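You operate a simulated robot arm through the tools that you are given. There is no shell and no other tool. Be economical: measure what you need, move in short steps, check, and stop when the job is done.

The job below is to be done with a simulated robot arm. You get a single attempt, and the scene is never put back.

## Task
Turn the air on and set the clamp pressure to the figure on its card.
Fine: within 0.3 bar on the gauge; free the regulator lock first and lock it again after. Where these are worked on the way, their far stop is far enough and under half their travel is too little: regulator lock.

The check looks at the end state, three seconds after you hand in, the way a careful person would. Anything else that was tipped, shoved, dropped, spilled or broken makes it a failure.

## Robot
A 7-joint arm with a two-finger parallel gripper on a trunk, on a base that drives. Base frame: it is fixed to the floor where the robot stands at the start and does not move with it; the origin is under the middle of the robot, x ahead of it, y to its left, z up. Units: m, degrees, N and s.
With the tool pointing down near the work surface it reaches from about 0.14 to 0.72 m from the robot's upright axis, wherever it stands. Its first joint turns from -143.0 to 143.0 degrees. Places, roughly: air shut-off lever [0.8, 0, 1.2]; regulator knob [0.7, -0.1, 1.2]; regulator lock [0.7, -0.2, 1.2]. Payload 3 kg.
The tool frame sits at the grasp point between the pads (the TCP): z along the fingers, y along the line on which they close. The tips reach 0.03 m beyond it. Largest opening 0.11 m; finger width 0.02, thickness 0.01; the body of the gripper, 0.048 by 0.112 m, starts 0.055 m behind the TCP.
Orientation is that of the tool frame in the base frame, as [roll, pitch, yaw] about the fixed x, y, z axes, in that order (R = Rz(yaw) Ry(pitch) Rx(roll)). With the fingers straight down and closing along the base's y, the tool's x points along the base's -x, its y along +y and its z along -z.

## Interface
- The arm moves only by the tool apply_moves. Its argument "moves" is a list of rows, each a list of 7 numbers: the shift along the tool's x, y, z in m, then the turn, a rotation vector about the tool's x, y, z in rad, then the finger opening in m, from 0 to 0.11. In form: [[dx, dy, dz, rx, ry, rz, jaw], ...]. A call has 1 to 8 rows; each row shifts and turns the commanded pose from where the row before left it, along the tool's axes as they then stand. Rows are played at 5 a second. More than 0.05 m and 8.6 degrees between two rows, or a gripper value outside its range, and nothing of the call is played. Where a pose cannot be reached the arm comes as near as it can. A force on the tool above 90 N (or 10 N above the force at the start of the call, whichever is more), or a blocked arm, ends the call early, and 0.2 s more pass. Each finger travels about 0.153 m/s and halts on what it meets, pressing with about 31 N; the grip force reading is that of the motor and also rises with nothing between the fingers. The clock runs only during rows and for 0.2 s after the last one: add rows that do not move to give the fingers time. It gives the time, the measured TCP pose, the force on the tool (base axes), the opening and the grip force at its end, in the units of the frame above (readings bear some noise), with the torque about the TCP (base axes, N m) and any sound that the robot's microphone picked up.
- Cameras (640 x 400 px; columns grow to the right, rows downward): "scene" is now at [0.5064, -0.0184, 1.581]; the picture's right is [0.00, -0.17, 0.99], its down [-1.00, 0.05, 0.01] and it looks along [-0.05, -0.98, -0.17] (base axes); focal length 214 px, centre (320, 200). "wrist" rides on the gripper at [0.072, 0.017, -0.103] in the tool frame; the picture's right is [-0.23, 0.97, 0.00], its down [-0.76, -0.18, -0.62] and it looks along [-0.61, -0.14, 0.78] (tool axes); focal length 222 px, centre (320, 200). There is no depth. A picture from a camera that has moved, and an enlarged one, comes with that camera's place and axes in the base frame and with its lens. The place of the scene camera against the robot may be out by one fixed shift of up to 0.012 m in any direction.
- camera(camera): a new picture of that camera. The clock stands still meanwhile.
- raise_lower(by): slides the trunk up (or, below 0, down) by that many m; the arm and the scene camera ride with it, the base frame stays. It gives what a move gives, with no picture.
- roll_base(legs): drives the robot by 1 to 6 legs, each [ahead, turn to the left] in m and degrees, along the robot's own axes; the way and the turn of a leg run together, so that a leg with both is an arc; at most 1.5 m and 180 degrees a leg. The arm and the cameras ride along, it lands a little off, and it stops where it bumps. It gives what a move gives.
- head_to(pan, tilt): turns the head with the scene camera to pan (to the left, within 80 degrees either way) and tilt (down, from -29 to 69), counted from straight ahead of the robot. It gives what a move gives.
- zoom(camera, box): a new picture of the part [left, top, right, bottom] of that camera's present view, enlarged. The clock stands still meanwhile.
- sign_off(): hands the job in; it is judged then, once.

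Work in short steps. Places have to be worked out from the pictures, the camera data and where the tool is seen: move nearer, look again, correct. Check each grasp and each placing, and mend what went wrong. You have 120 turns and 98 pictures in all, those below and enlarged ones among them. Open the gripper and draw the arm clear of the work before you hand the job in, unless the task says otherwise; then end with one line.

The tools are called as name(argument=value, ...) on one line, values as JSON. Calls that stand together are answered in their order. apply_moves: Moves the arm, as the interface text tells. Its arguments: {"type":"object","properties":{"moves":{"type":"array"}},"required":["moves"]} The other tools are called the same way: raise_lower (by) slides the trunk up or down; roll_base (legs) drives the base; head_to (pan, tilt) turns the head that bears the scene camera; camera (camera) takes a picture; zoom (camera, box) takes an enlarged picture of a part of a camera's view; sign_off () hands the job in.

At the start:

```text
clock: 0.0
ee_pos: [0.406, 0.0764, 1.4615]
orientation: [180.0, -0.1, -179.9]
force: [-0.8, 0.3, 0.4]
wrist_torque: [-0.01, -0.02, 0.03]
finger_gap: 0.1099
gripper_force: 0.0
trunk travel left (down, up): [-0.433, 0.057]
robot x, y, heading: [0.0026, 0.0031, 0.2]
head pan, tilt: [-80.2, 3.0]
```

scene: 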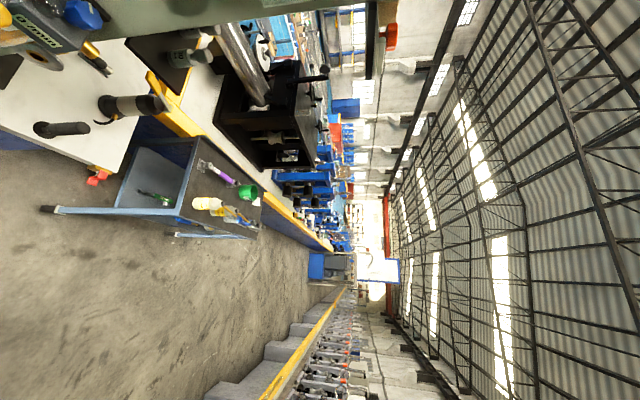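
wrist: 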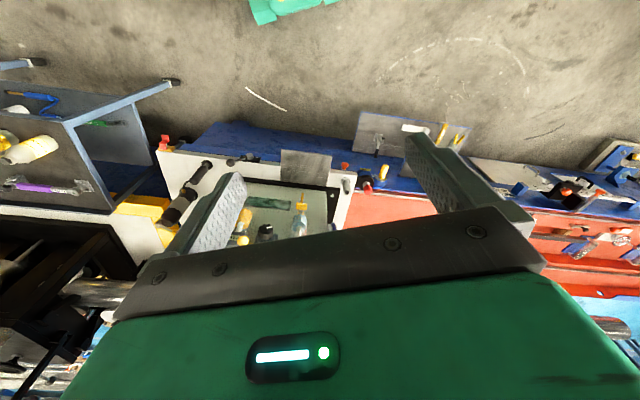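

The scene camera looks to the right and its picture is rolled. I turn the head to face the work.

head_to(pan=-20, tilt=40)

camera(camera="scene")

```text
clock: 1.3
ee_pos: [0.4054, 0.0761, 1.4622]
orientation: [-180.0, 0.0, -179.9]
force: [0.6, 0.4, 0.6]
wrist_torque: [0.03, -0.05, 0.02]
finger_gap: 0.1099
gripper_force: 0.1
trunk travel left (down, up): [-0.433, 0.057]
robot x, y, heading: [-0.0008, 0.0082, -0.0]
head pan, tilt: [-20.0, 40.0]
```

```text
95 pictures are left
camera scene: at [0.4474, 0.0423, 1.5172], right [0.0, -0.94, 0.34], down [-0.77, 0.22, 0.6], along [-0.64, -0.26, -0.72], focal length 214 px, centre (320, 200)
```

scene: 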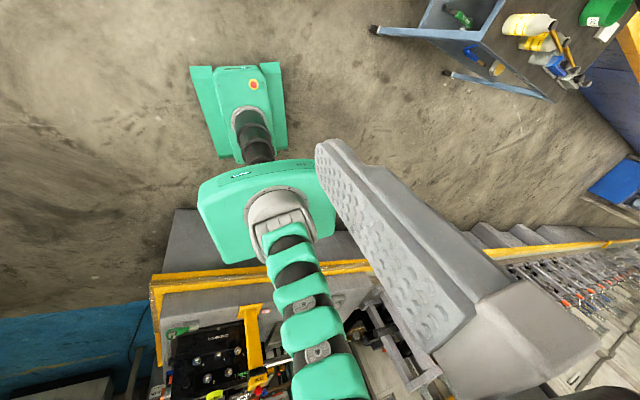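

The head is mounted pitched 90° forward, so pan and tilt 0 look straight down. A negative tilt will look ahead.

head_to(pan=-10, tilt=-29)

camera(camera="scene")

```text
clock: 2.7
ee_pos: [0.4042, 0.074, 1.461]
orientation: [180.0, 0.0, -180.0]
force: [0.7, -0.2, -0.1]
wrist_torque: [0.0, -0.01, 0.0]
finger_gap: 0.1101
gripper_force: 0.1
trunk travel left (down, up): [-0.433, 0.057]
robot x, y, heading: [0.003, 0.0025, 0.3]
head pan, tilt: [-10.0, -28.6]
```

```text
94 pictures are left
camera scene: at [0.5511, 0.0599, 1.531], right [0.0, -0.98, 0.17], down [-0.88, -0.08, -0.47], along [0.48, -0.15, -0.86], focal length 214 px, centre (320, 200)
```

scene: 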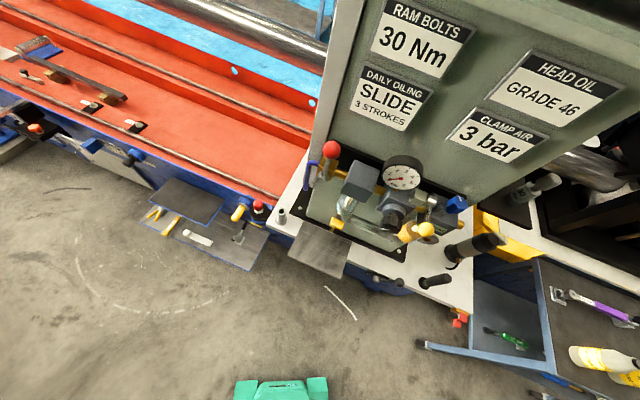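

The card reads "CLAMP AIR 3 bar". I zoom in on the panel.

zoom(camera="scene", box=[280, 120, 480, 280])

zoom(camera="scene", box=[360, 140, 460, 260])

camera(camera="wrist")

```text
2.50 times, centred on (380, 200) of scene
camera zoom: at [0.5511, 0.0599, 1.531], right [0.0, -0.98, 0.17], down [-0.88, -0.08, -0.47], along [0.48, -0.15, -0.86], focal length 536 px, centre (170, 200)
```

zoom: 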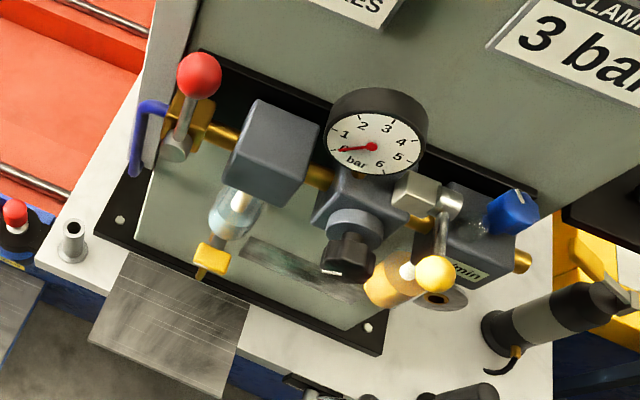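

```text
3.33 times, centred on (410, 200) of scene
camera zoom: at [0.5511, 0.0599, 1.531], right [0.0, -0.98, 0.17], down [-0.88, -0.08, -0.47], along [0.48, -0.15, -0.86], focal length 715 px, centre (20, 200)
```

zoom: 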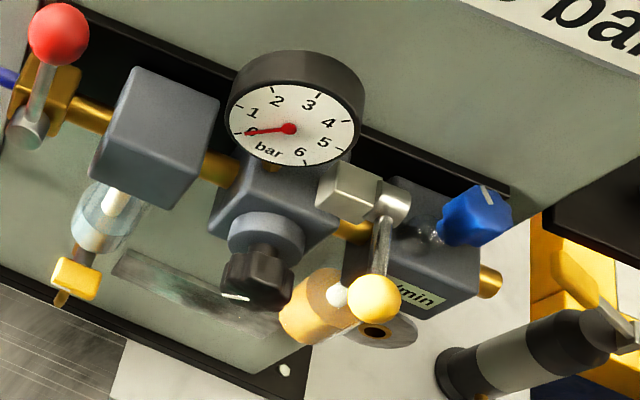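

```text
91 pictures are left
camera wrist: at [0.3334, 0.093, 1.5654], right [0.23, 0.97, 0.0], down [0.76, -0.18, 0.62], along [0.61, -0.14, -0.78], focal length 222 px, centre (320, 200)
```

wrist: 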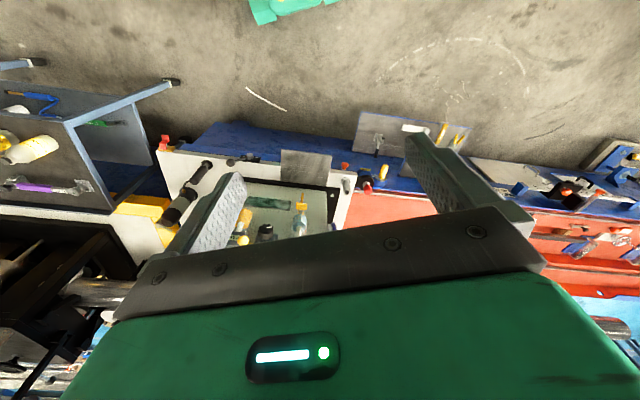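

Identified: red ball lever (shut-off), gauge with black knob (regulator), yellow ball lever (lock). I back up to get a second viewpoint for triangulating.

roll_base(legs=[[-0.2, 0]])

camera(camera="scene")

camera(camera="wrist")

```text
clock: 4.3
ee_pos: [0.2045, 0.0768, 1.4619]
orientation: [-179.9, 0.0, -179.7]
force: [0.0, 0.0, 0.2]
wrist_torque: [0.05, 0.02, 0.02]
finger_gap: 0.1099
gripper_force: 0.1
trunk travel left (down, up): [-0.433, 0.057]
robot x, y, heading: [-0.199, 0.0082, 0.0]
head pan, tilt: [-10.0, -28.6]
```

```text
90 pictures are left
camera scene: at [0.3508, 0.0621, 1.5311], right [0.01, -0.98, 0.17], down [-0.88, -0.09, -0.47], along [0.48, -0.15, -0.86], focal length 214 px, centre (320, 200)
```

scene: 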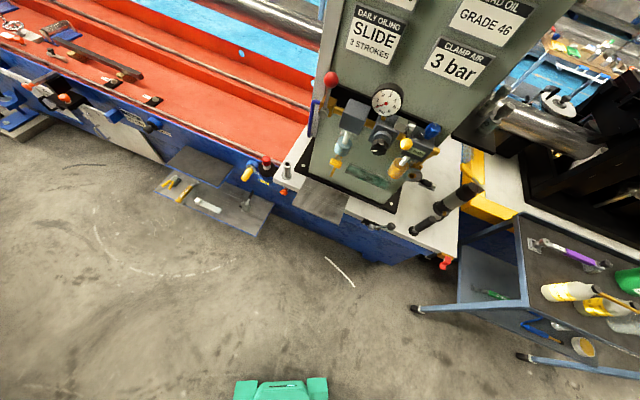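

```text
89 pictures are left
camera wrist: at [0.1329, 0.0943, 1.5655], right [0.22, 0.97, 0.0], down [0.76, -0.17, 0.62], along [0.61, -0.14, -0.78], focal length 222 px, centre (320, 200)
```

wrist: 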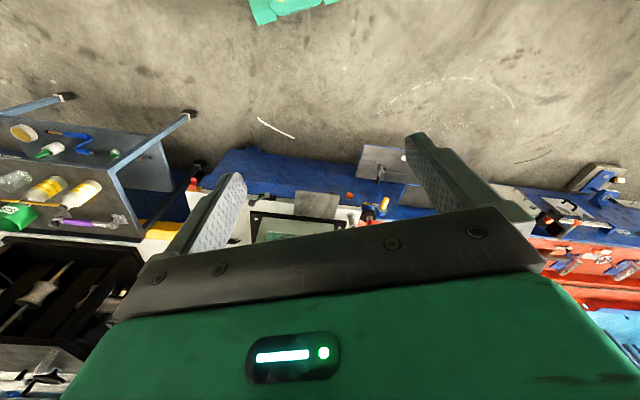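

zoom(camera="scene", box=[300, 60, 460, 210])

```text
2.67 times, centred on (380, 135) of scene
camera zoom: at [0.3508, 0.0621, 1.5311], right [0.01, -0.98, 0.17], down [-0.88, -0.09, -0.47], along [0.48, -0.15, -0.86], focal length 572 px, centre (160, 373)
```

zoom: 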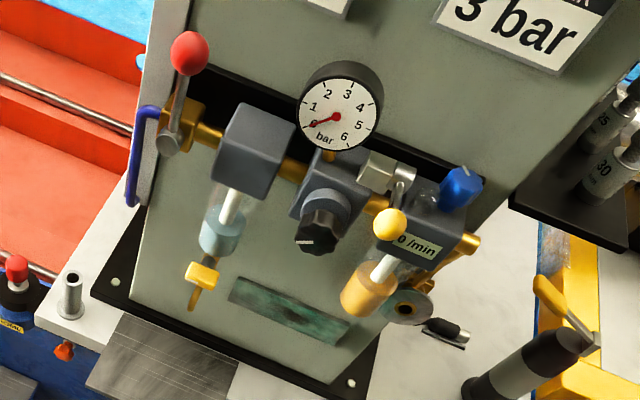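

Triangulated: red ball ≈(0.806,-0.008,1.255), with its pivot about 0.09 below; knob face ≈(0.71,-0.15,1.155); yellow ball ≈(0.69,-0.186,1.21). I pitch the tool to point forward while still clear.

apply_moves(moves=[[-0.05, 0, 0, 0, 0, 0, 0.11], [-0.05, 0, 0, 0, 0, 0, 0.11], [-0.05, 0, 0, 0, 0, 0, 0.11], [0, 0, 0, 0, -0.14, 0, 0.11], [0, 0, 0, 0, -0.14, 0, 0.11], [0, 0, 0, 0, -0.14, 0, 0.11], [0, 0, 0, 0, -0.14, 0, 0.11], [0, 0, 0, 0, -0.14, 0, 0.11]])

apply_moves(moves=[[0, 0, 0, 0, -0.14, 0, 0.11], [0, 0, 0, 0, -0.14, 0, 0.11], [0, 0, 0, 0, -0.14, 0, 0.11], [0, 0, 0, 0, -0.14, 0, 0.11], [0, 0, 0, 0, -0.14, 0, 0.11], [0, 0, 0, 0, -0.14, 0, 0.11], [0, 0, 0, 0, -0.0308, 0, 0.11], [0, 0, 0, 0, 0, 0, 0.11]])

camera(camera="wrist")

camera(camera="scene")

```text
clock: 6.1
ee_pos: [0.3424, 0.0829, 1.4229]
orientation: [180.0, 40.3, -179.7]
force: [-0.6, -0.5, -0.1]
wrist_torque: [-0.03, 0.03, 0.01]
finger_gap: 0.1099
gripper_force: 0.1
out of reach, approached as far as the arm can: row 2, 3
trunk travel left (down, up): [-0.433, 0.057]
robot x, y, heading: [-0.1981, 0.0011, 0.2]
head pan, tilt: [-10.0, -28.6]
```

```text
clock: 7.9
ee_pos: [0.3438, 0.0821, 1.4234]
orientation: [-179.8, 86.0, -179.7]
force: [-0.6, 0.1, 0.6]
wrist_torque: [0.01, 0.06, 0.02]
finger_gap: 0.1099
gripper_force: 0.1
out of reach, approached as far as the arm can: row 6
trunk travel left (down, up): [-0.433, 0.057]
robot x, y, heading: [-0.1977, 0.0075, 0.2]
head pan, tilt: [-10.0, -28.6]
```

```text
87 pictures are left
camera wrist: at [0.2362, 0.0995, 1.3591], right [0.01, 0.97, 0.23], down [-0.57, -0.18, 0.8], along [0.82, -0.14, 0.55], focal length 222 px, centre (320, 200)
```

wrist: 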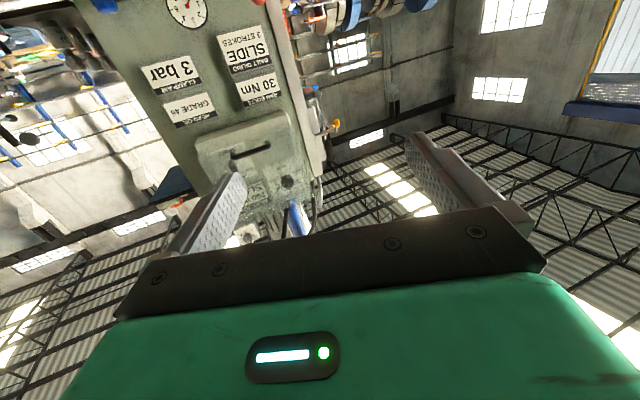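

```text
86 pictures are left
camera scene: at [0.2863, 0.0665, 1.5835], right [-0.17, -0.99, 0.01], down [0.41, -0.08, -0.91], along [0.9, -0.15, 0.42], focal length 214 px, centre (320, 200)
```

scene: 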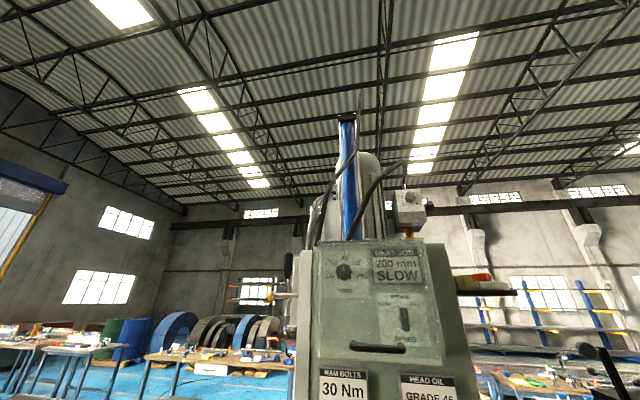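

The scene camera evidently rides on the arm, so normal tilt works now. I lower the trunk to working height and tilt the head down.

raise_lower(by=-0.2)

head_to(pan=-10, tilt=20)

camera(camera="wrist")

camera(camera="scene")

```text
clock: 10.1
ee_pos: [0.3442, 0.0814, 1.2248]
orientation: [-179.9, 86.0, -179.6]
force: [0.5, -0.6, 0.8]
wrist_torque: [-0.01, 0.0, -0.02]
finger_gap: 0.1102
gripper_force: 0.0
trunk travel left (down, up): [-0.233, 0.257]
robot x, y, heading: [-0.1993, 0.0085, 0.1]
head pan, tilt: [-10.0, -28.6]
```

```text
clock: 11.2
ee_pos: [0.3429, 0.0835, 1.2241]
orientation: [-179.9, 86.1, -179.6]
force: [0.4, 0.8, -0.2]
wrist_torque: [0.05, -0.01, 0.01]
finger_gap: 0.1102
gripper_force: 0.0
trunk travel left (down, up): [-0.233, 0.257]
robot x, y, heading: [-0.1998, 0.0053, 0.1]
head pan, tilt: [-10.0, 20.0]
```

```text
85 pictures are left
camera wrist: at [0.236, 0.0996, 1.1592], right [0.01, 0.97, 0.23], down [-0.57, -0.18, 0.8], along [0.82, -0.14, 0.55], focal length 222 px, centre (320, 200)
```

wrist: 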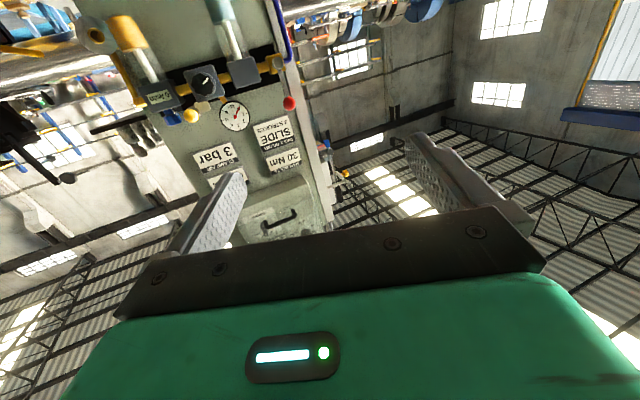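

```text
84 pictures are left
camera scene: at [0.3069, 0.0621, 1.3096], right [-0.17, -0.99, 0.01], down [-0.4, 0.06, -0.91], along [0.9, -0.16, -0.41], focal length 214 px, centre (320, 200)
```

scene: 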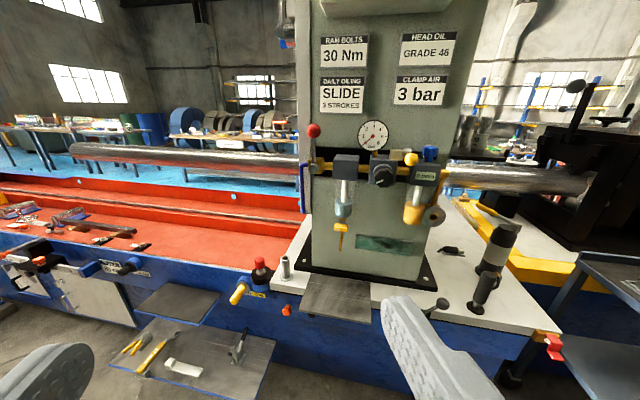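

Excellent view. I zoom in on the pneumatics.

zoom(camera="scene", box=[290, 110, 450, 260])

zoom(camera="wrist", box=[110, 20, 310, 170])

zoom(camera="scene", box=[350, 110, 460, 210])

```text
2.67 times, centred on (370, 185) of scene
camera zoom: at [0.3069, 0.0621, 1.3096], right [-0.17, -0.99, 0.01], down [-0.4, 0.06, -0.91], along [0.9, -0.16, -0.41], focal length 572 px, centre (187, 240)
```

zoom: 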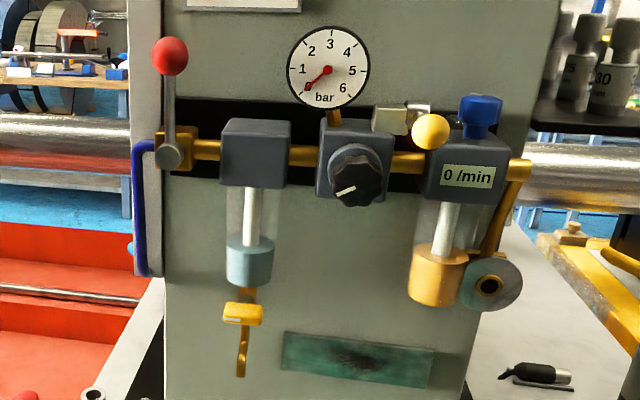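

```text
2.67 times, centred on (210, 95) of wrist
camera zoom: at [0.236, 0.0996, 1.1592], right [0.01, 0.97, 0.23], down [-0.57, -0.18, 0.8], along [0.82, -0.14, 0.55], focal length 592 px, centre (613, 480)
```

zoom: 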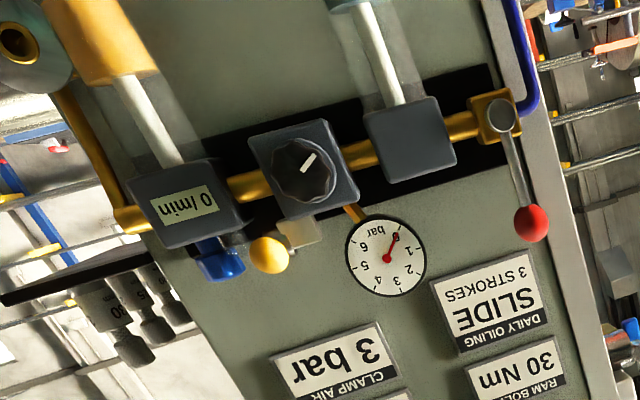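

```text
4.00 times, centred on (405, 160) of scene
camera zoom: at [0.3069, 0.0621, 1.3096], right [-0.17, -0.99, 0.01], down [-0.4, 0.06, -0.91], along [0.9, -0.16, -0.41], focal length 858 px, centre (-20, 360)
```

zoom: 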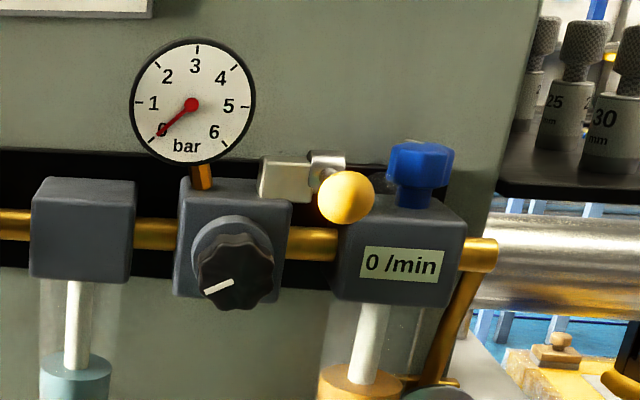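

Estimates check out well from this third view. I zoom tighter on both levers to understand their axes.

zoom(camera="scene", box=[390, 135, 440, 175])

zoom(camera="scene", box=[290, 115, 350, 195])

zoom(camera="wrist", box=[170, 80, 240, 130])

```text
10.00 times, centred on (415, 155) of scene
camera zoom: at [0.3069, 0.0621, 1.3096], right [-0.17, -0.99, 0.01], down [-0.4, 0.06, -0.91], along [0.9, -0.16, -0.41], focal length 2145 px, centre (-630, 650)
```

zoom: 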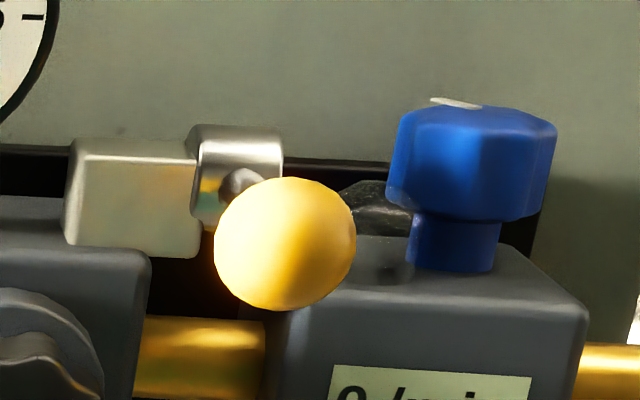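

```text
5.00 times, centred on (320, 155) of scene
camera zoom: at [0.3069, 0.0621, 1.3096], right [-0.17, -0.99, 0.01], down [-0.4, 0.06, -0.91], along [0.9, -0.16, -0.41], focal length 1072 px, centre (320, 425)
```

zoom: 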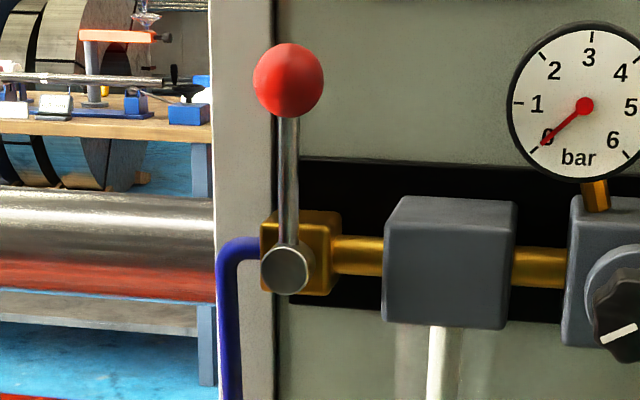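

```text
8.00 times, centred on (205, 105) of wrist
camera zoom: at [0.236, 0.0996, 1.1592], right [0.01, 0.97, 0.23], down [-0.57, -0.18, 0.8], along [0.82, -0.14, 0.55], focal length 1777 px, centre (1240, 960)
```

zoom: 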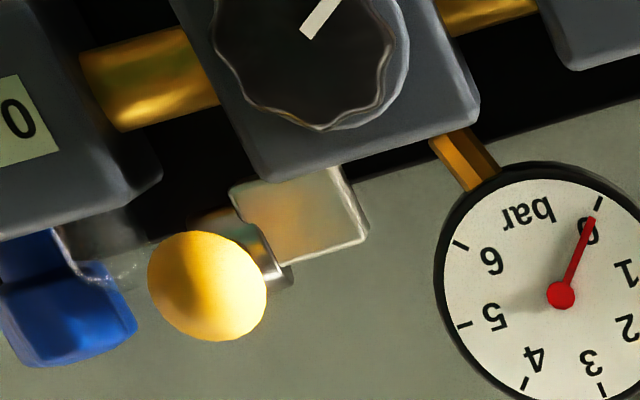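

The lock's pivot runs along y (ball sticks out toward me, swings vertically), and the valve pivot runs along x (lever up when shut). I drive forward 0.2 and level the tool.

roll_base(legs=[[0.2, 0]])

apply_moves(moves=[[0, 0, 0, 0, -0.065, 0, 0.07], [0, 0, 0, 0, 0, 0, 0.07]])

camera(camera="scene")

```text
clock: 12.8
ee_pos: [0.5469, 0.0858, 1.2244]
orientation: [-179.9, 86.0, -179.4]
force: [-0.1, -0.3, 0.4]
wrist_torque: [0.03, 0.02, -0.01]
finger_gap: 0.11
gripper_force: 0.0
trunk travel left (down, up): [-0.233, 0.257]
robot x, y, heading: [0.009, 0.006, 0.4]
head pan, tilt: [-10.0, 20.0]
```

```text
clock: 13.4
ee_pos: [0.5489, 0.0792, 1.2364]
orientation: [-179.0, 89.2, -178.4]
force: [-0.3, 0.0, 0.4]
wrist_torque: [-0.01, -0.02, -0.01]
finger_gap: 0.0699
gripper_force: 0.1
out of reach, approached as far as the arm can: row 1
trunk travel left (down, up): [-0.233, 0.257]
robot x, y, heading: [0.0074, 0.0074, 0.3]
head pan, tilt: [-10.0, 20.0]
```

```text
77 pictures are left
camera scene: at [0.5079, 0.0581, 1.3206], right [-0.16, -0.99, 0.0], down [-0.35, 0.06, -0.93], along [0.92, -0.15, -0.36], focal length 214 px, centre (320, 200)
```

scene: 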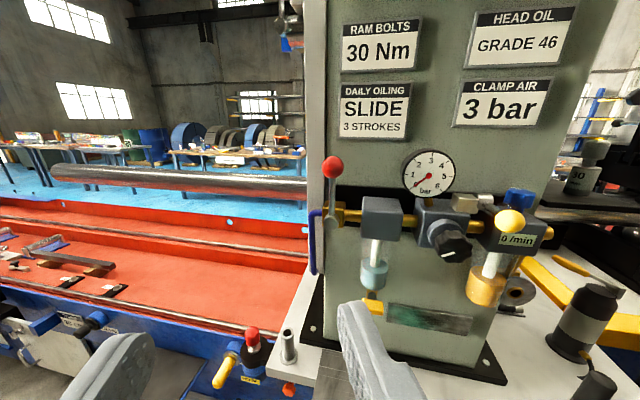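

Now I move in front of the red ball, stopping short at x≈0.69, with the jaws set to straddle the ball.

apply_moves(moves=[[-0.01, -0.044, 0, 0, 0, 0, 0.07], [-0.01, -0.043, 0, 0, 0, 0, 0.07], [0, 0, 0.05, 0, 0, 0, 0.07], [0, 0, 0.05, 0, 0, 0, 0.07], [0, 0, 0.04, 0, 0, 0, 0.07], [0, 0, 0, 0, 0, 0, 0.07]])

camera(camera="scene")

camera(camera="wrist")

```text
clock: 14.8
ee_pos: [0.6918, -0.0069, 1.2566]
orientation: [-178.7, 89.7, -178.4]
force: [-0.1, -0.7, -0.2]
wrist_torque: [0.01, -0.01, 0.01]
finger_gap: 0.0702
gripper_force: 0.0
trunk travel left (down, up): [-0.233, 0.257]
robot x, y, heading: [0.0083, 0.0066, 0.7]
head pan, tilt: [-10.0, 20.0]
```

```text
76 pictures are left
camera scene: at [0.6501, -0.0282, 1.3397], right [-0.16, -0.99, 0.0], down [-0.34, 0.06, -0.94], along [0.93, -0.15, -0.35], focal length 214 px, centre (320, 200)
```

scene: 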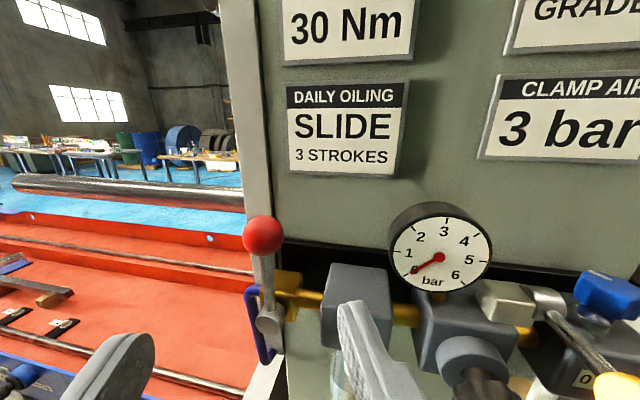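

```text
75 pictures are left
camera wrist: at [0.5886, 0.009, 1.1848], right [-0.01, 0.97, 0.23], down [-0.62, -0.18, 0.77], along [0.79, -0.13, 0.6], focal length 222 px, centre (320, 200)
```

wrist: 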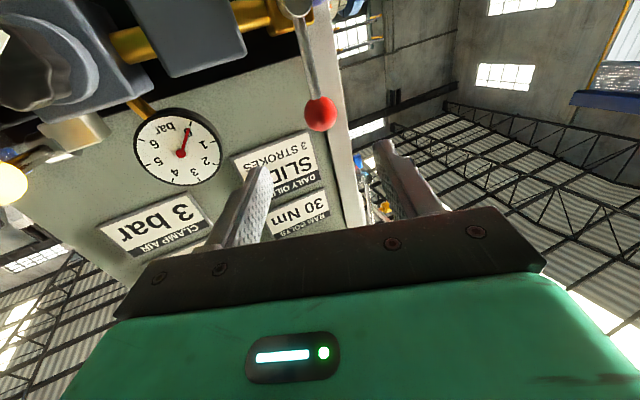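

Ball and jaws line up (wrist view: ball at y≈-0.004, z≈1.25). I advance to straddle it.

apply_moves(moves=[[0.005, 0.002, 0.05, 0, 0, 0, 0.07], [0, 0, 0.045, 0, 0, 0, 0.07], [0, 0, 0, 0, 0, 0, 0.05], [0, 0, 0, 0, 0, 0, 0.05]])

camera(camera="scene")

camera(camera="wrist")

```text
refused: row 1 steps farther than a row can; nothing moved
```

```text
74 pictures are left
camera scene: at [0.6501, -0.0282, 1.3397], right [-0.16, -0.99, 0.0], down [-0.34, 0.06, -0.94], along [0.93, -0.15, -0.35], focal length 214 px, centre (320, 200)
```

scene: 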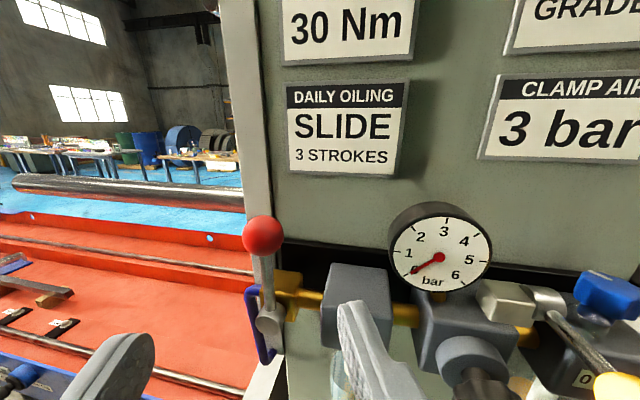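

```text
73 pictures are left
camera wrist: at [0.5886, 0.009, 1.1848], right [-0.01, 0.97, 0.23], down [-0.62, -0.18, 0.77], along [0.79, -0.13, 0.6], focal length 222 px, centre (320, 200)
```

wrist: 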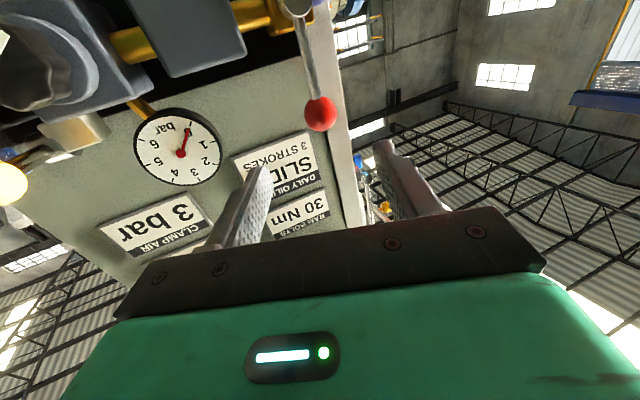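

The combined step was slightly too long, so I split it into smaller rows.

apply_moves(moves=[[0.005, 0.002, 0.03, 0, 0, 0, 0.07], [0, 0, 0.035, 0, 0, 0, 0.07], [0, 0, 0.03, 0, 0, 0, 0.07], [0, 0, 0, 0, 0, 0, 0.05], [0, 0, 0, 0, 0, 0, 0.05]])

camera(camera="scene")

camera(camera="wrist")

```text
clock: 16.0
ee_pos: [0.786, -0.0057, 1.2491]
orientation: [-178.4, 89.6, -178.0]
force: [0.8, -0.4, -0.9]
wrist_torque: [0.0, 0.01, -0.01]
finger_gap: 0.0499
gripper_force: 0.1
trunk travel left (down, up): [-0.233, 0.257]
robot x, y, heading: [0.0055, 0.0077, 0.7]
head pan, tilt: [-10.0, 20.0]
```

```text
72 pictures are left
camera scene: at [0.7443, -0.0261, 1.3323], right [-0.16, -0.99, 0.0], down [-0.34, 0.06, -0.94], along [0.93, -0.15, -0.35], focal length 214 px, centre (320, 200)
```

scene: 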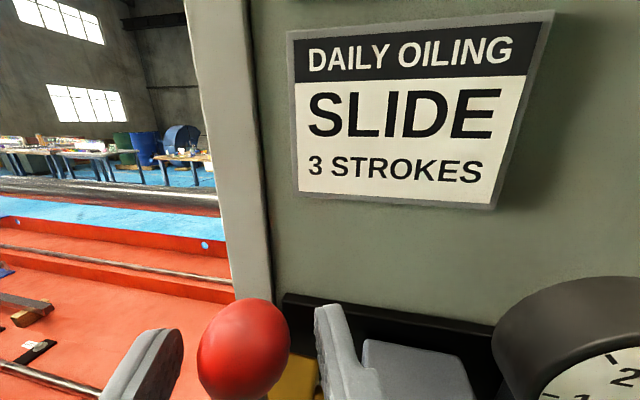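

```text
71 pictures are left
camera wrist: at [0.6829, 0.0111, 1.1774], right [-0.01, 0.97, 0.23], down [-0.62, -0.18, 0.77], along [0.79, -0.13, 0.6], focal length 222 px, centre (320, 200)
```

wrist: 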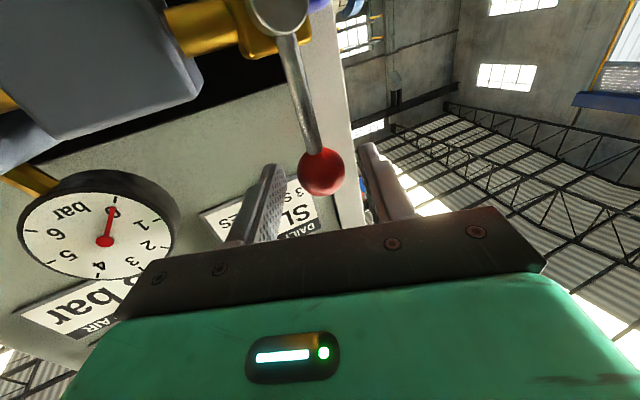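

Ball is centred between the fingers. I swing left (toward +y) about the pivot with the tool turning along, about 35° first.

apply_moves(moves=[[0, 0.007, 0, 0, 0, 0, 0.045], [0.0008, 0.0115, 0, 0, 0, -0.14, 0.045], [0.0008, 0.0115, 0, 0, 0, -0.14, 0.045], [0.0008, 0.0115, 0, 0, 0, -0.14, 0.045], [0, 0, 0, 0, 0, 0, 0.045]])

camera(camera="wrist")

```text
clock: 17.2
ee_pos: [0.7859, 0.0368, 1.2415]
orientation: [-90.7, 66.0, -90.2]
force: [0.9, -1.0, -0.5]
wrist_torque: [-0.01, -0.01, -0.04]
finger_gap: 0.0451
gripper_force: 0.1
trunk travel left (down, up): [-0.233, 0.257]
robot x, y, heading: [0.0084, 0.0077, 0.4]
head pan, tilt: [-10.0, 20.0]
```

```text
70 pictures are left
camera wrist: at [0.6817, 0.0213, 1.1707], right [-0.01, 0.98, -0.19], down [-0.62, 0.14, 0.77], along [0.78, 0.13, 0.61], focal length 222 px, centre (320, 200)
```

wrist: 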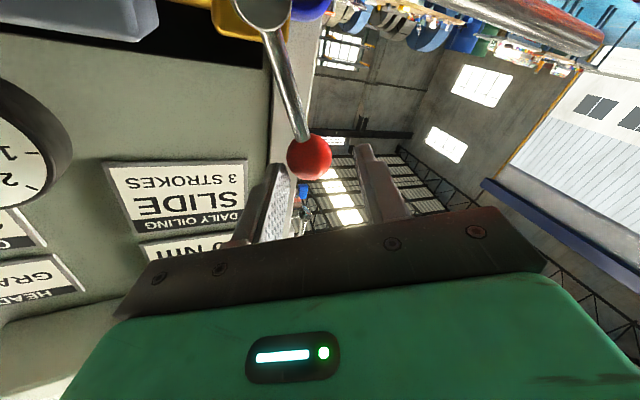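

The lever follows freely. I continue the arc.

apply_moves(moves=[[0.0008, 0.0115, 0, 0, 0, -0.14, 0.045], [0.0008, 0.0115, 0, 0, 0, -0.14, 0.045], [0.0008, 0.0115, 0, 0, 0, -0.14, 0.045], [0.0008, 0.0115, 0, 0, 0, -0.14, 0.045], [0, 0, 0, 0, 0, 0, 0.045]])

camera(camera="wrist")

camera(camera="scene")

```text
clock: 18.4
ee_pos: [0.7834, 0.0712, 1.2143]
orientation: [-90.4, 33.7, -89.6]
force: [0.0, -0.1, 0.3]
wrist_torque: [-0.02, 0.01, 0.03]
finger_gap: 0.0449
gripper_force: 0.0
trunk travel left (down, up): [-0.233, 0.257]
robot x, y, heading: [0.0049, 0.0073, 0.5]
head pan, tilt: [-10.0, 20.0]
```

```text
69 pictures are left
camera wrist: at [0.682, 0.02, 1.16], right [-0.01, 0.73, -0.68], down [-0.63, 0.53, 0.57], along [0.78, 0.43, 0.45], focal length 222 px, centre (320, 200)
```

wrist: 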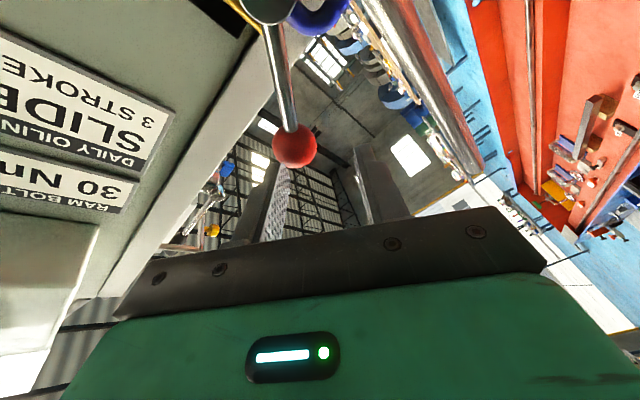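

```text
68 pictures are left
camera scene: at [0.7418, 0.1223, 1.2757], right [-0.16, -0.55, 0.82], down [-0.33, -0.75, -0.57], along [0.93, -0.37, -0.06], focal length 214 px, centre (320, 200)
```

scene: 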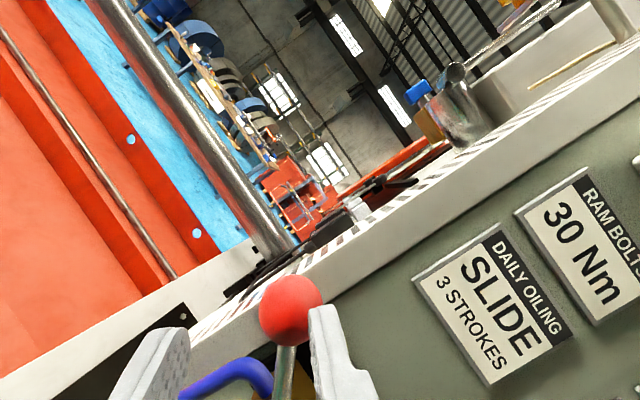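

apply_moves(moves=[[0.003, 0.0115, 0, 0, 0, -0.14, 0.045], [0.003, 0.0115, 0, 0, 0, -0.14, 0.045], [0.002, 0.0115, 0, 0, 0, -0.14, 0.045], [0.001, 0.0115, 0, 0, 0, -0.14, 0.045], [0, 0.006, 0, 0, 0, 0, 0.045], [0, 0, 0, 0, 0, 0, 0.045]])

camera(camera="wrist")

camera(camera="scene")

```text
clock: 19.8
ee_pos: [0.7856, 0.0804, 1.1635]
orientation: [-90.3, 1.8, -89.5]
force: [0.8, 1.0, 0.7]
wrist_torque: [0.0, -0.01, -0.01]
finger_gap: 0.0451
gripper_force: 0.1
trunk travel left (down, up): [-0.233, 0.257]
robot x, y, heading: [0.0052, 0.0073, 0.5]
head pan, tilt: [-10.0, 20.0]
```

```text
67 pictures are left
camera wrist: at [0.6827, 0.0085, 1.1444], right [-0.01, 0.26, -0.97], down [-0.63, 0.75, 0.2], along [0.78, 0.61, 0.16], focal length 222 px, centre (320, 200)
```

wrist: 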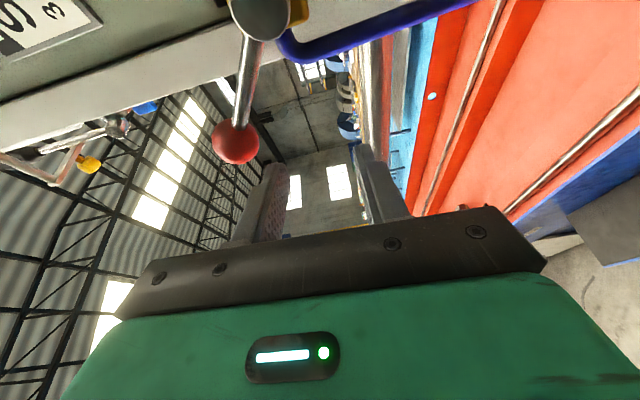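

```text
66 pictures are left
camera scene: at [0.7418, 0.1534, 1.1867], right [-0.17, -0.03, 0.99], down [-0.33, -0.94, -0.09], along [0.93, -0.34, 0.15], focal length 214 px, centre (320, 200)
```

scene: 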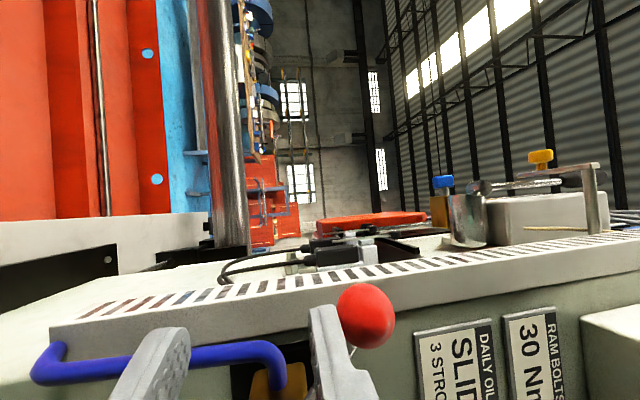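

The finger seems to have slipped past the ball, with the lever at about 55°. I retract a bit and look.

apply_moves(moves=[[0, 0, -0.04, 0, 0, 0, 0.045], [0, 0, -0.04, 0, 0, 0, 0.045], [0, 0, 0, 0, 0, 0, 0.045]])

camera(camera="scene")

camera(camera="wrist")

```text
clock: 20.6
ee_pos: [0.7045, 0.0785, 1.1618]
orientation: [-90.3, 1.8, -89.4]
force: [0.0, -0.2, 0.4]
wrist_torque: [-0.03, 0.02, -0.02]
finger_gap: 0.0451
gripper_force: 0.1
trunk travel left (down, up): [-0.233, 0.257]
robot x, y, heading: [0.0065, 0.0067, 0.6]
head pan, tilt: [-10.0, 20.0]
```

```text
65 pictures are left
camera scene: at [0.6609, 0.1518, 1.1866], right [-0.17, -0.03, 0.99], down [-0.33, -0.94, -0.09], along [0.93, -0.34, 0.15], focal length 214 px, centre (320, 200)
```

scene: 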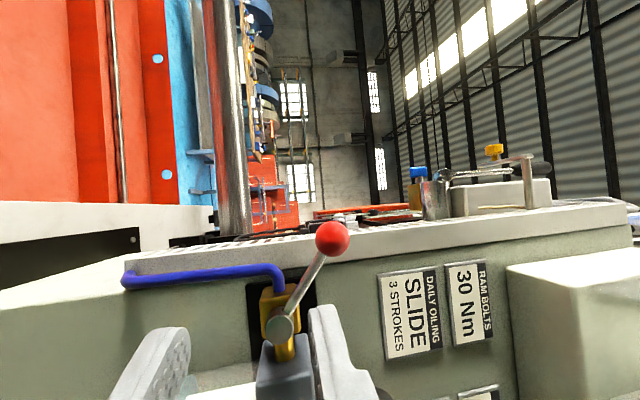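

```text
64 pictures are left
camera wrist: at [0.6019, 0.0069, 1.1442], right [-0.01, 0.26, -0.97], down [-0.63, 0.75, 0.2], along [0.78, 0.61, 0.16], focal length 222 px, centre (320, 200)
```

wrist: 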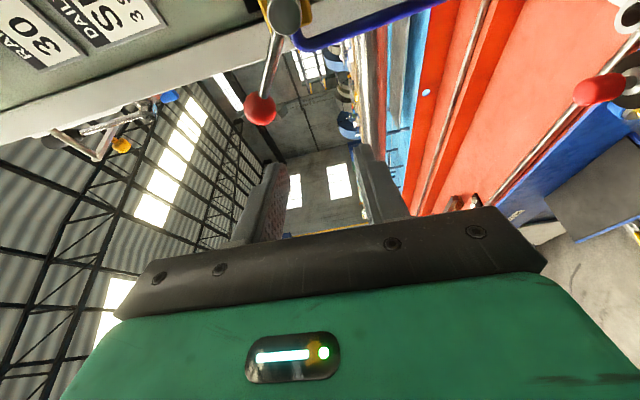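

Triangulating again puts the ball deeper, at ≈(0.83,0.057,1.223), so only the tips had grazed it. I realign and go about 3 cm deeper.

apply_moves(moves=[[0.016, -0.02, 0, 0, 0, 0, 0.07], [0, -0.031, 0, 0, 0, 0, 0.07], [0, 0, 0.04, 0, 0, 0, 0.07], [0, 0, 0.04, 0, 0, 0, 0.07], [0, 0, 0.03, 0, 0, 0, 0.07], [0, 0, 0, 0, 0, 0, 0.07]])

camera(camera="scene")

camera(camera="wrist")

```text
clock: 22.0
ee_pos: [0.8149, 0.0628, 1.2116]
orientation: [-90.5, 1.9, -89.6]
force: [-0.2, 0.0, -0.3]
wrist_torque: [0.03, -0.02, 0.02]
finger_gap: 0.0698
gripper_force: 0.0
trunk travel left (down, up): [-0.233, 0.257]
robot x, y, heading: [0.0053, 0.0056, 0.3]
head pan, tilt: [-10.0, 20.0]
```

```text
63 pictures are left
camera scene: at [0.7714, 0.1351, 1.2364], right [-0.17, -0.03, 0.99], down [-0.33, -0.94, -0.09], along [0.93, -0.34, 0.15], focal length 214 px, centre (320, 200)
```

scene: 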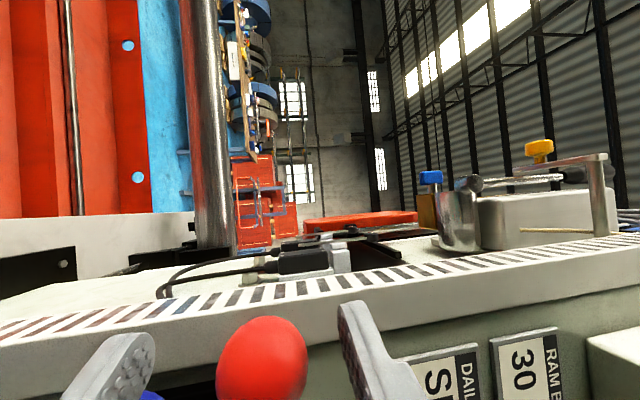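

```text
62 pictures are left
camera wrist: at [0.7122, -0.0098, 1.194], right [-0.01, 0.26, -0.97], down [-0.63, 0.75, 0.2], along [0.78, 0.61, 0.16], focal length 222 px, centre (320, 200)
```

wrist: 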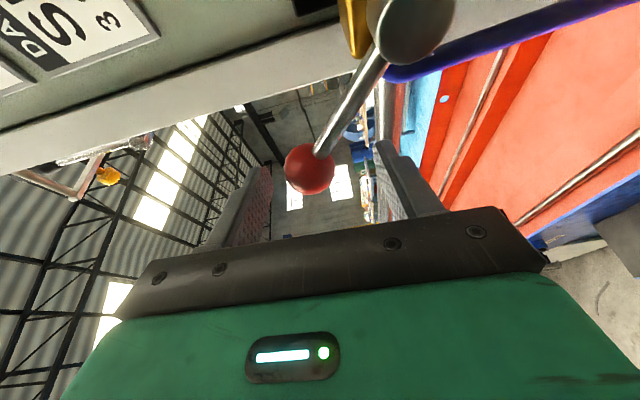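

Well straddled. I press down (tool +y) with slight outward motion.

apply_moves(moves=[[-0.004, 0.014, 0, 0, 0, 0, 0.06], [-0.004, 0.014, 0, 0, 0, 0, 0.06], [-0.003, 0.014, 0, 0, 0, 0, 0.06], [0, 0.012, 0, 0, 0, 0, 0.06], [0, 0, 0, 0, 0, 0, 0.06]])

camera(camera="wrist")

camera(camera="scene")

```text
clock: 23.2
ee_pos: [0.8144, 0.0759, 1.1589]
orientation: [-90.4, 1.8, -89.5]
force: [-0.7, 0.3, 0.4]
wrist_torque: [0.02, 0.01, -0.01]
finger_gap: 0.06
gripper_force: 0.1
trunk travel left (down, up): [-0.233, 0.257]
robot x, y, heading: [0.004, 0.0077, 0.6]
head pan, tilt: [-10.0, 20.0]
```

```text
61 pictures are left
camera wrist: at [0.7131, 0.0033, 1.1404], right [-0.01, 0.26, -0.97], down [-0.63, 0.75, 0.21], along [0.78, 0.61, 0.16], focal length 222 px, centre (320, 200)
```

wrist: 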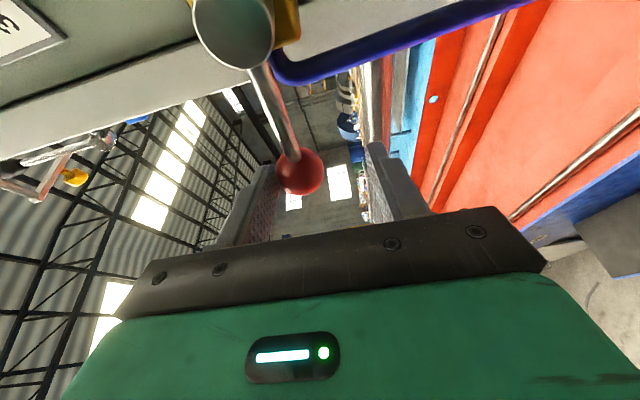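

```text
60 pictures are left
camera scene: at [0.7722, 0.1482, 1.1828], right [-0.17, -0.03, 0.99], down [-0.33, -0.94, -0.09], along [0.93, -0.34, 0.15], focal length 214 px, centre (320, 200)
```

scene: 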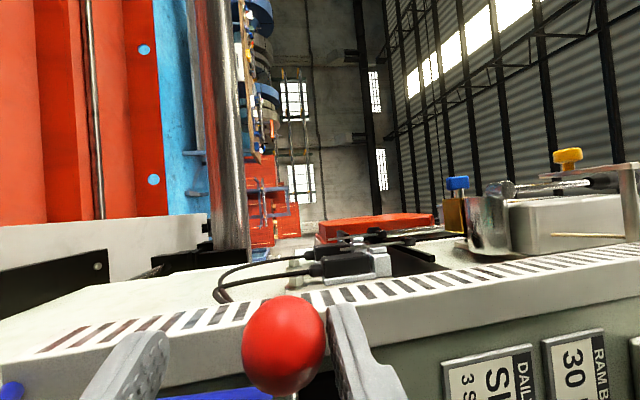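

Nearly horizontal. I push on slightly until I feel the stop.

apply_moves(moves=[[0, 0.006, 0, 0, 0, 0, 0.06], [0, 0.006, 0, 0, 0, 0, 0.06], [0, 0.004, 0, 0, 0, 0, 0.06], [0, 0, 0, 0, 0, 0, 0.06]])

camera(camera="wrist")

```text
clock: 24.2
ee_pos: [0.8135, 0.076, 1.1447]
orientation: [-90.1, 1.8, -89.3]
force: [7.0, 0.7, 21.3]
wrist_torque: [-0.11, -0.3, 0.16]
finger_gap: 0.0706
gripper_force: 10.7
trunk travel left (down, up): [-0.233, 0.257]
robot x, y, heading: [0.0069, 0.0062, 0.5]
head pan, tilt: [-10.0, 20.0]
```

```text
59 pictures are left
camera wrist: at [0.7118, 0.0047, 1.1262], right [-0.01, 0.26, -0.97], down [-0.63, 0.75, 0.2], along [0.78, 0.61, 0.16], focal length 222 px, centre (320, 200)
```

wrist: 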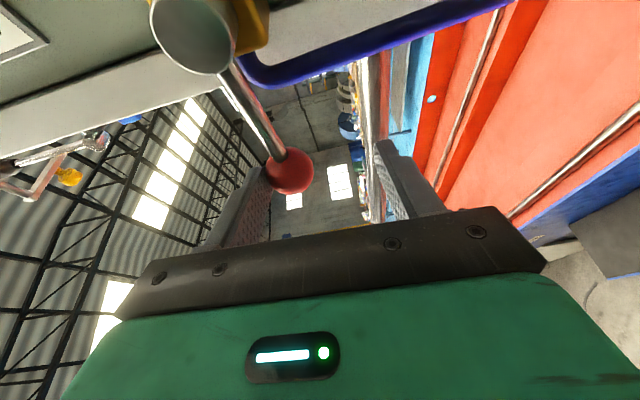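

The stop is felt (21 N). I back off, retract and unroll the wrist.

apply_moves(moves=[[0, -0.012, 0, 0, 0, 0, 0.08], [0, 0, -0.05, 0, 0, 0, 0.08], [0, 0, -0.05, 0, 0, 0, 0.08], [0, 0, -0.05, 0, 0, 0, 0.08], [0, 0, -0.05, 0, 0, 0, 0.08], [0, 0, 0, 0, 0, 0.14, 0.08], [0, 0, 0, 0, 0, 0.14, 0.08], [0, 0, 0, 0, 0, 0.14, 0.08]])

apply_moves(moves=[[0, 0, 0, 0, 0, 0.14, 0.08], [0, 0, 0, 0, 0, 0.14, 0.08], [0, 0, 0, 0, 0, 0.14, 0.08], [0, 0, 0, 0, 0, 0.14, 0.05], [0, 0, 0, 0, 0, 0.14, 0.05], [0, 0, 0, 0, 0, 0.14, 0.0], [0, 0, 0, 0, 0, 0.14, 0.0], [0, 0, 0, 0, 0, 0, 0.0]])

camera(camera="scene")

```text
clock: 26.0
ee_pos: [0.6189, 0.0734, 1.1559]
orientation: [-90.3, 25.9, -89.6]
force: [-0.5, 0.7, -0.3]
wrist_torque: [-0.01, 0.0, -0.02]
finger_gap: 0.0802
gripper_force: 0.1
out of reach, approached as far as the arm can: row 5
trunk travel left (down, up): [-0.233, 0.257]
robot x, y, heading: [0.0078, 0.0085, 0.3]
head pan, tilt: [-10.0, 20.0]
```

```text
clock: 27.8
ee_pos: [0.6183, 0.0743, 1.1558]
orientation: [-92.3, 82.1, -91.7]
force: [-0.5, -0.2, -0.4]
wrist_torque: [-0.03, -0.02, -0.07]
finger_gap: 0.0
gripper_force: 30.7
trunk travel left (down, up): [-0.233, 0.257]
robot x, y, heading: [0.004, 0.0084, 0.7]
head pan, tilt: [-10.0, 20.0]
```

```text
58 pictures are left
camera scene: at [0.576, 0.0639, 1.2413], right [-0.16, -0.98, 0.14], down [-0.34, -0.07, -0.94], along [0.93, -0.2, -0.32], focal length 214 px, centre (320, 200)
```

scene: 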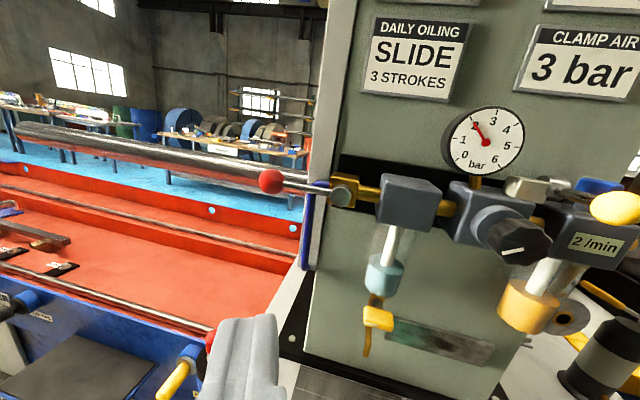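

Air is on (gauge ≈2 bar, lever horizontal). I finish levelling and slide right to sit in front of and below the yellow lock ball.

apply_moves(moves=[[0, 0, 0, 0, 0, 0.13, 0], [0, -0.045, 0, 0, 0, 0, 0], [0, -0.045, 0, 0, 0, 0, 0], [0, -0.045, 0, 0, 0, 0, 0], [0, -0.045, 0, 0, 0, 0, 0], [0, -0.045, 0, 0, 0, 0, 0], [-0.025, -0.03, 0, 0, 0, 0, 0], [0, 0, 0, 0, 0, 0, 0]])

camera(camera="scene")

camera(camera="wrist")

```text
clock: 29.6
ee_pos: [0.62, -0.1816, 1.1831]
orientation: [-118.4, 89.3, -117.8]
force: [-0.5, 0.2, 0.9]
wrist_torque: [0.01, 0.01, -0.05]
finger_gap: 0.0
gripper_force: 30.9
trunk travel left (down, up): [-0.233, 0.257]
robot x, y, heading: [0.0041, 0.0082, 0.6]
head pan, tilt: [-10.0, 20.0]
```

```text
57 pictures are left
camera scene: at [0.5776, -0.2014, 1.267], right [-0.16, -0.99, 0.01], down [-0.34, 0.05, -0.94], along [0.93, -0.16, -0.35], focal length 214 px, centre (320, 200)
```

scene: 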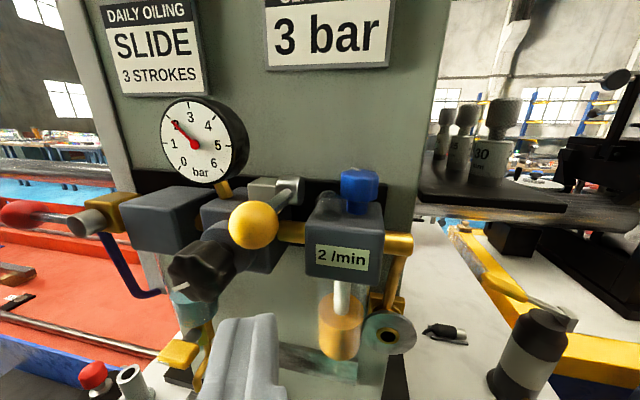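

```text
56 pictures are left
camera wrist: at [0.5161, -0.1658, 1.1118], right [-0.01, 0.98, 0.22], down [-0.62, -0.18, 0.77], along [0.79, -0.13, 0.6], focal length 222 px, centre (320, 200)
```

wrist: 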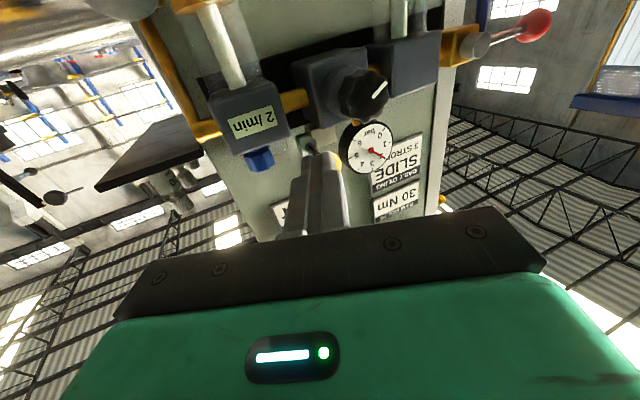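

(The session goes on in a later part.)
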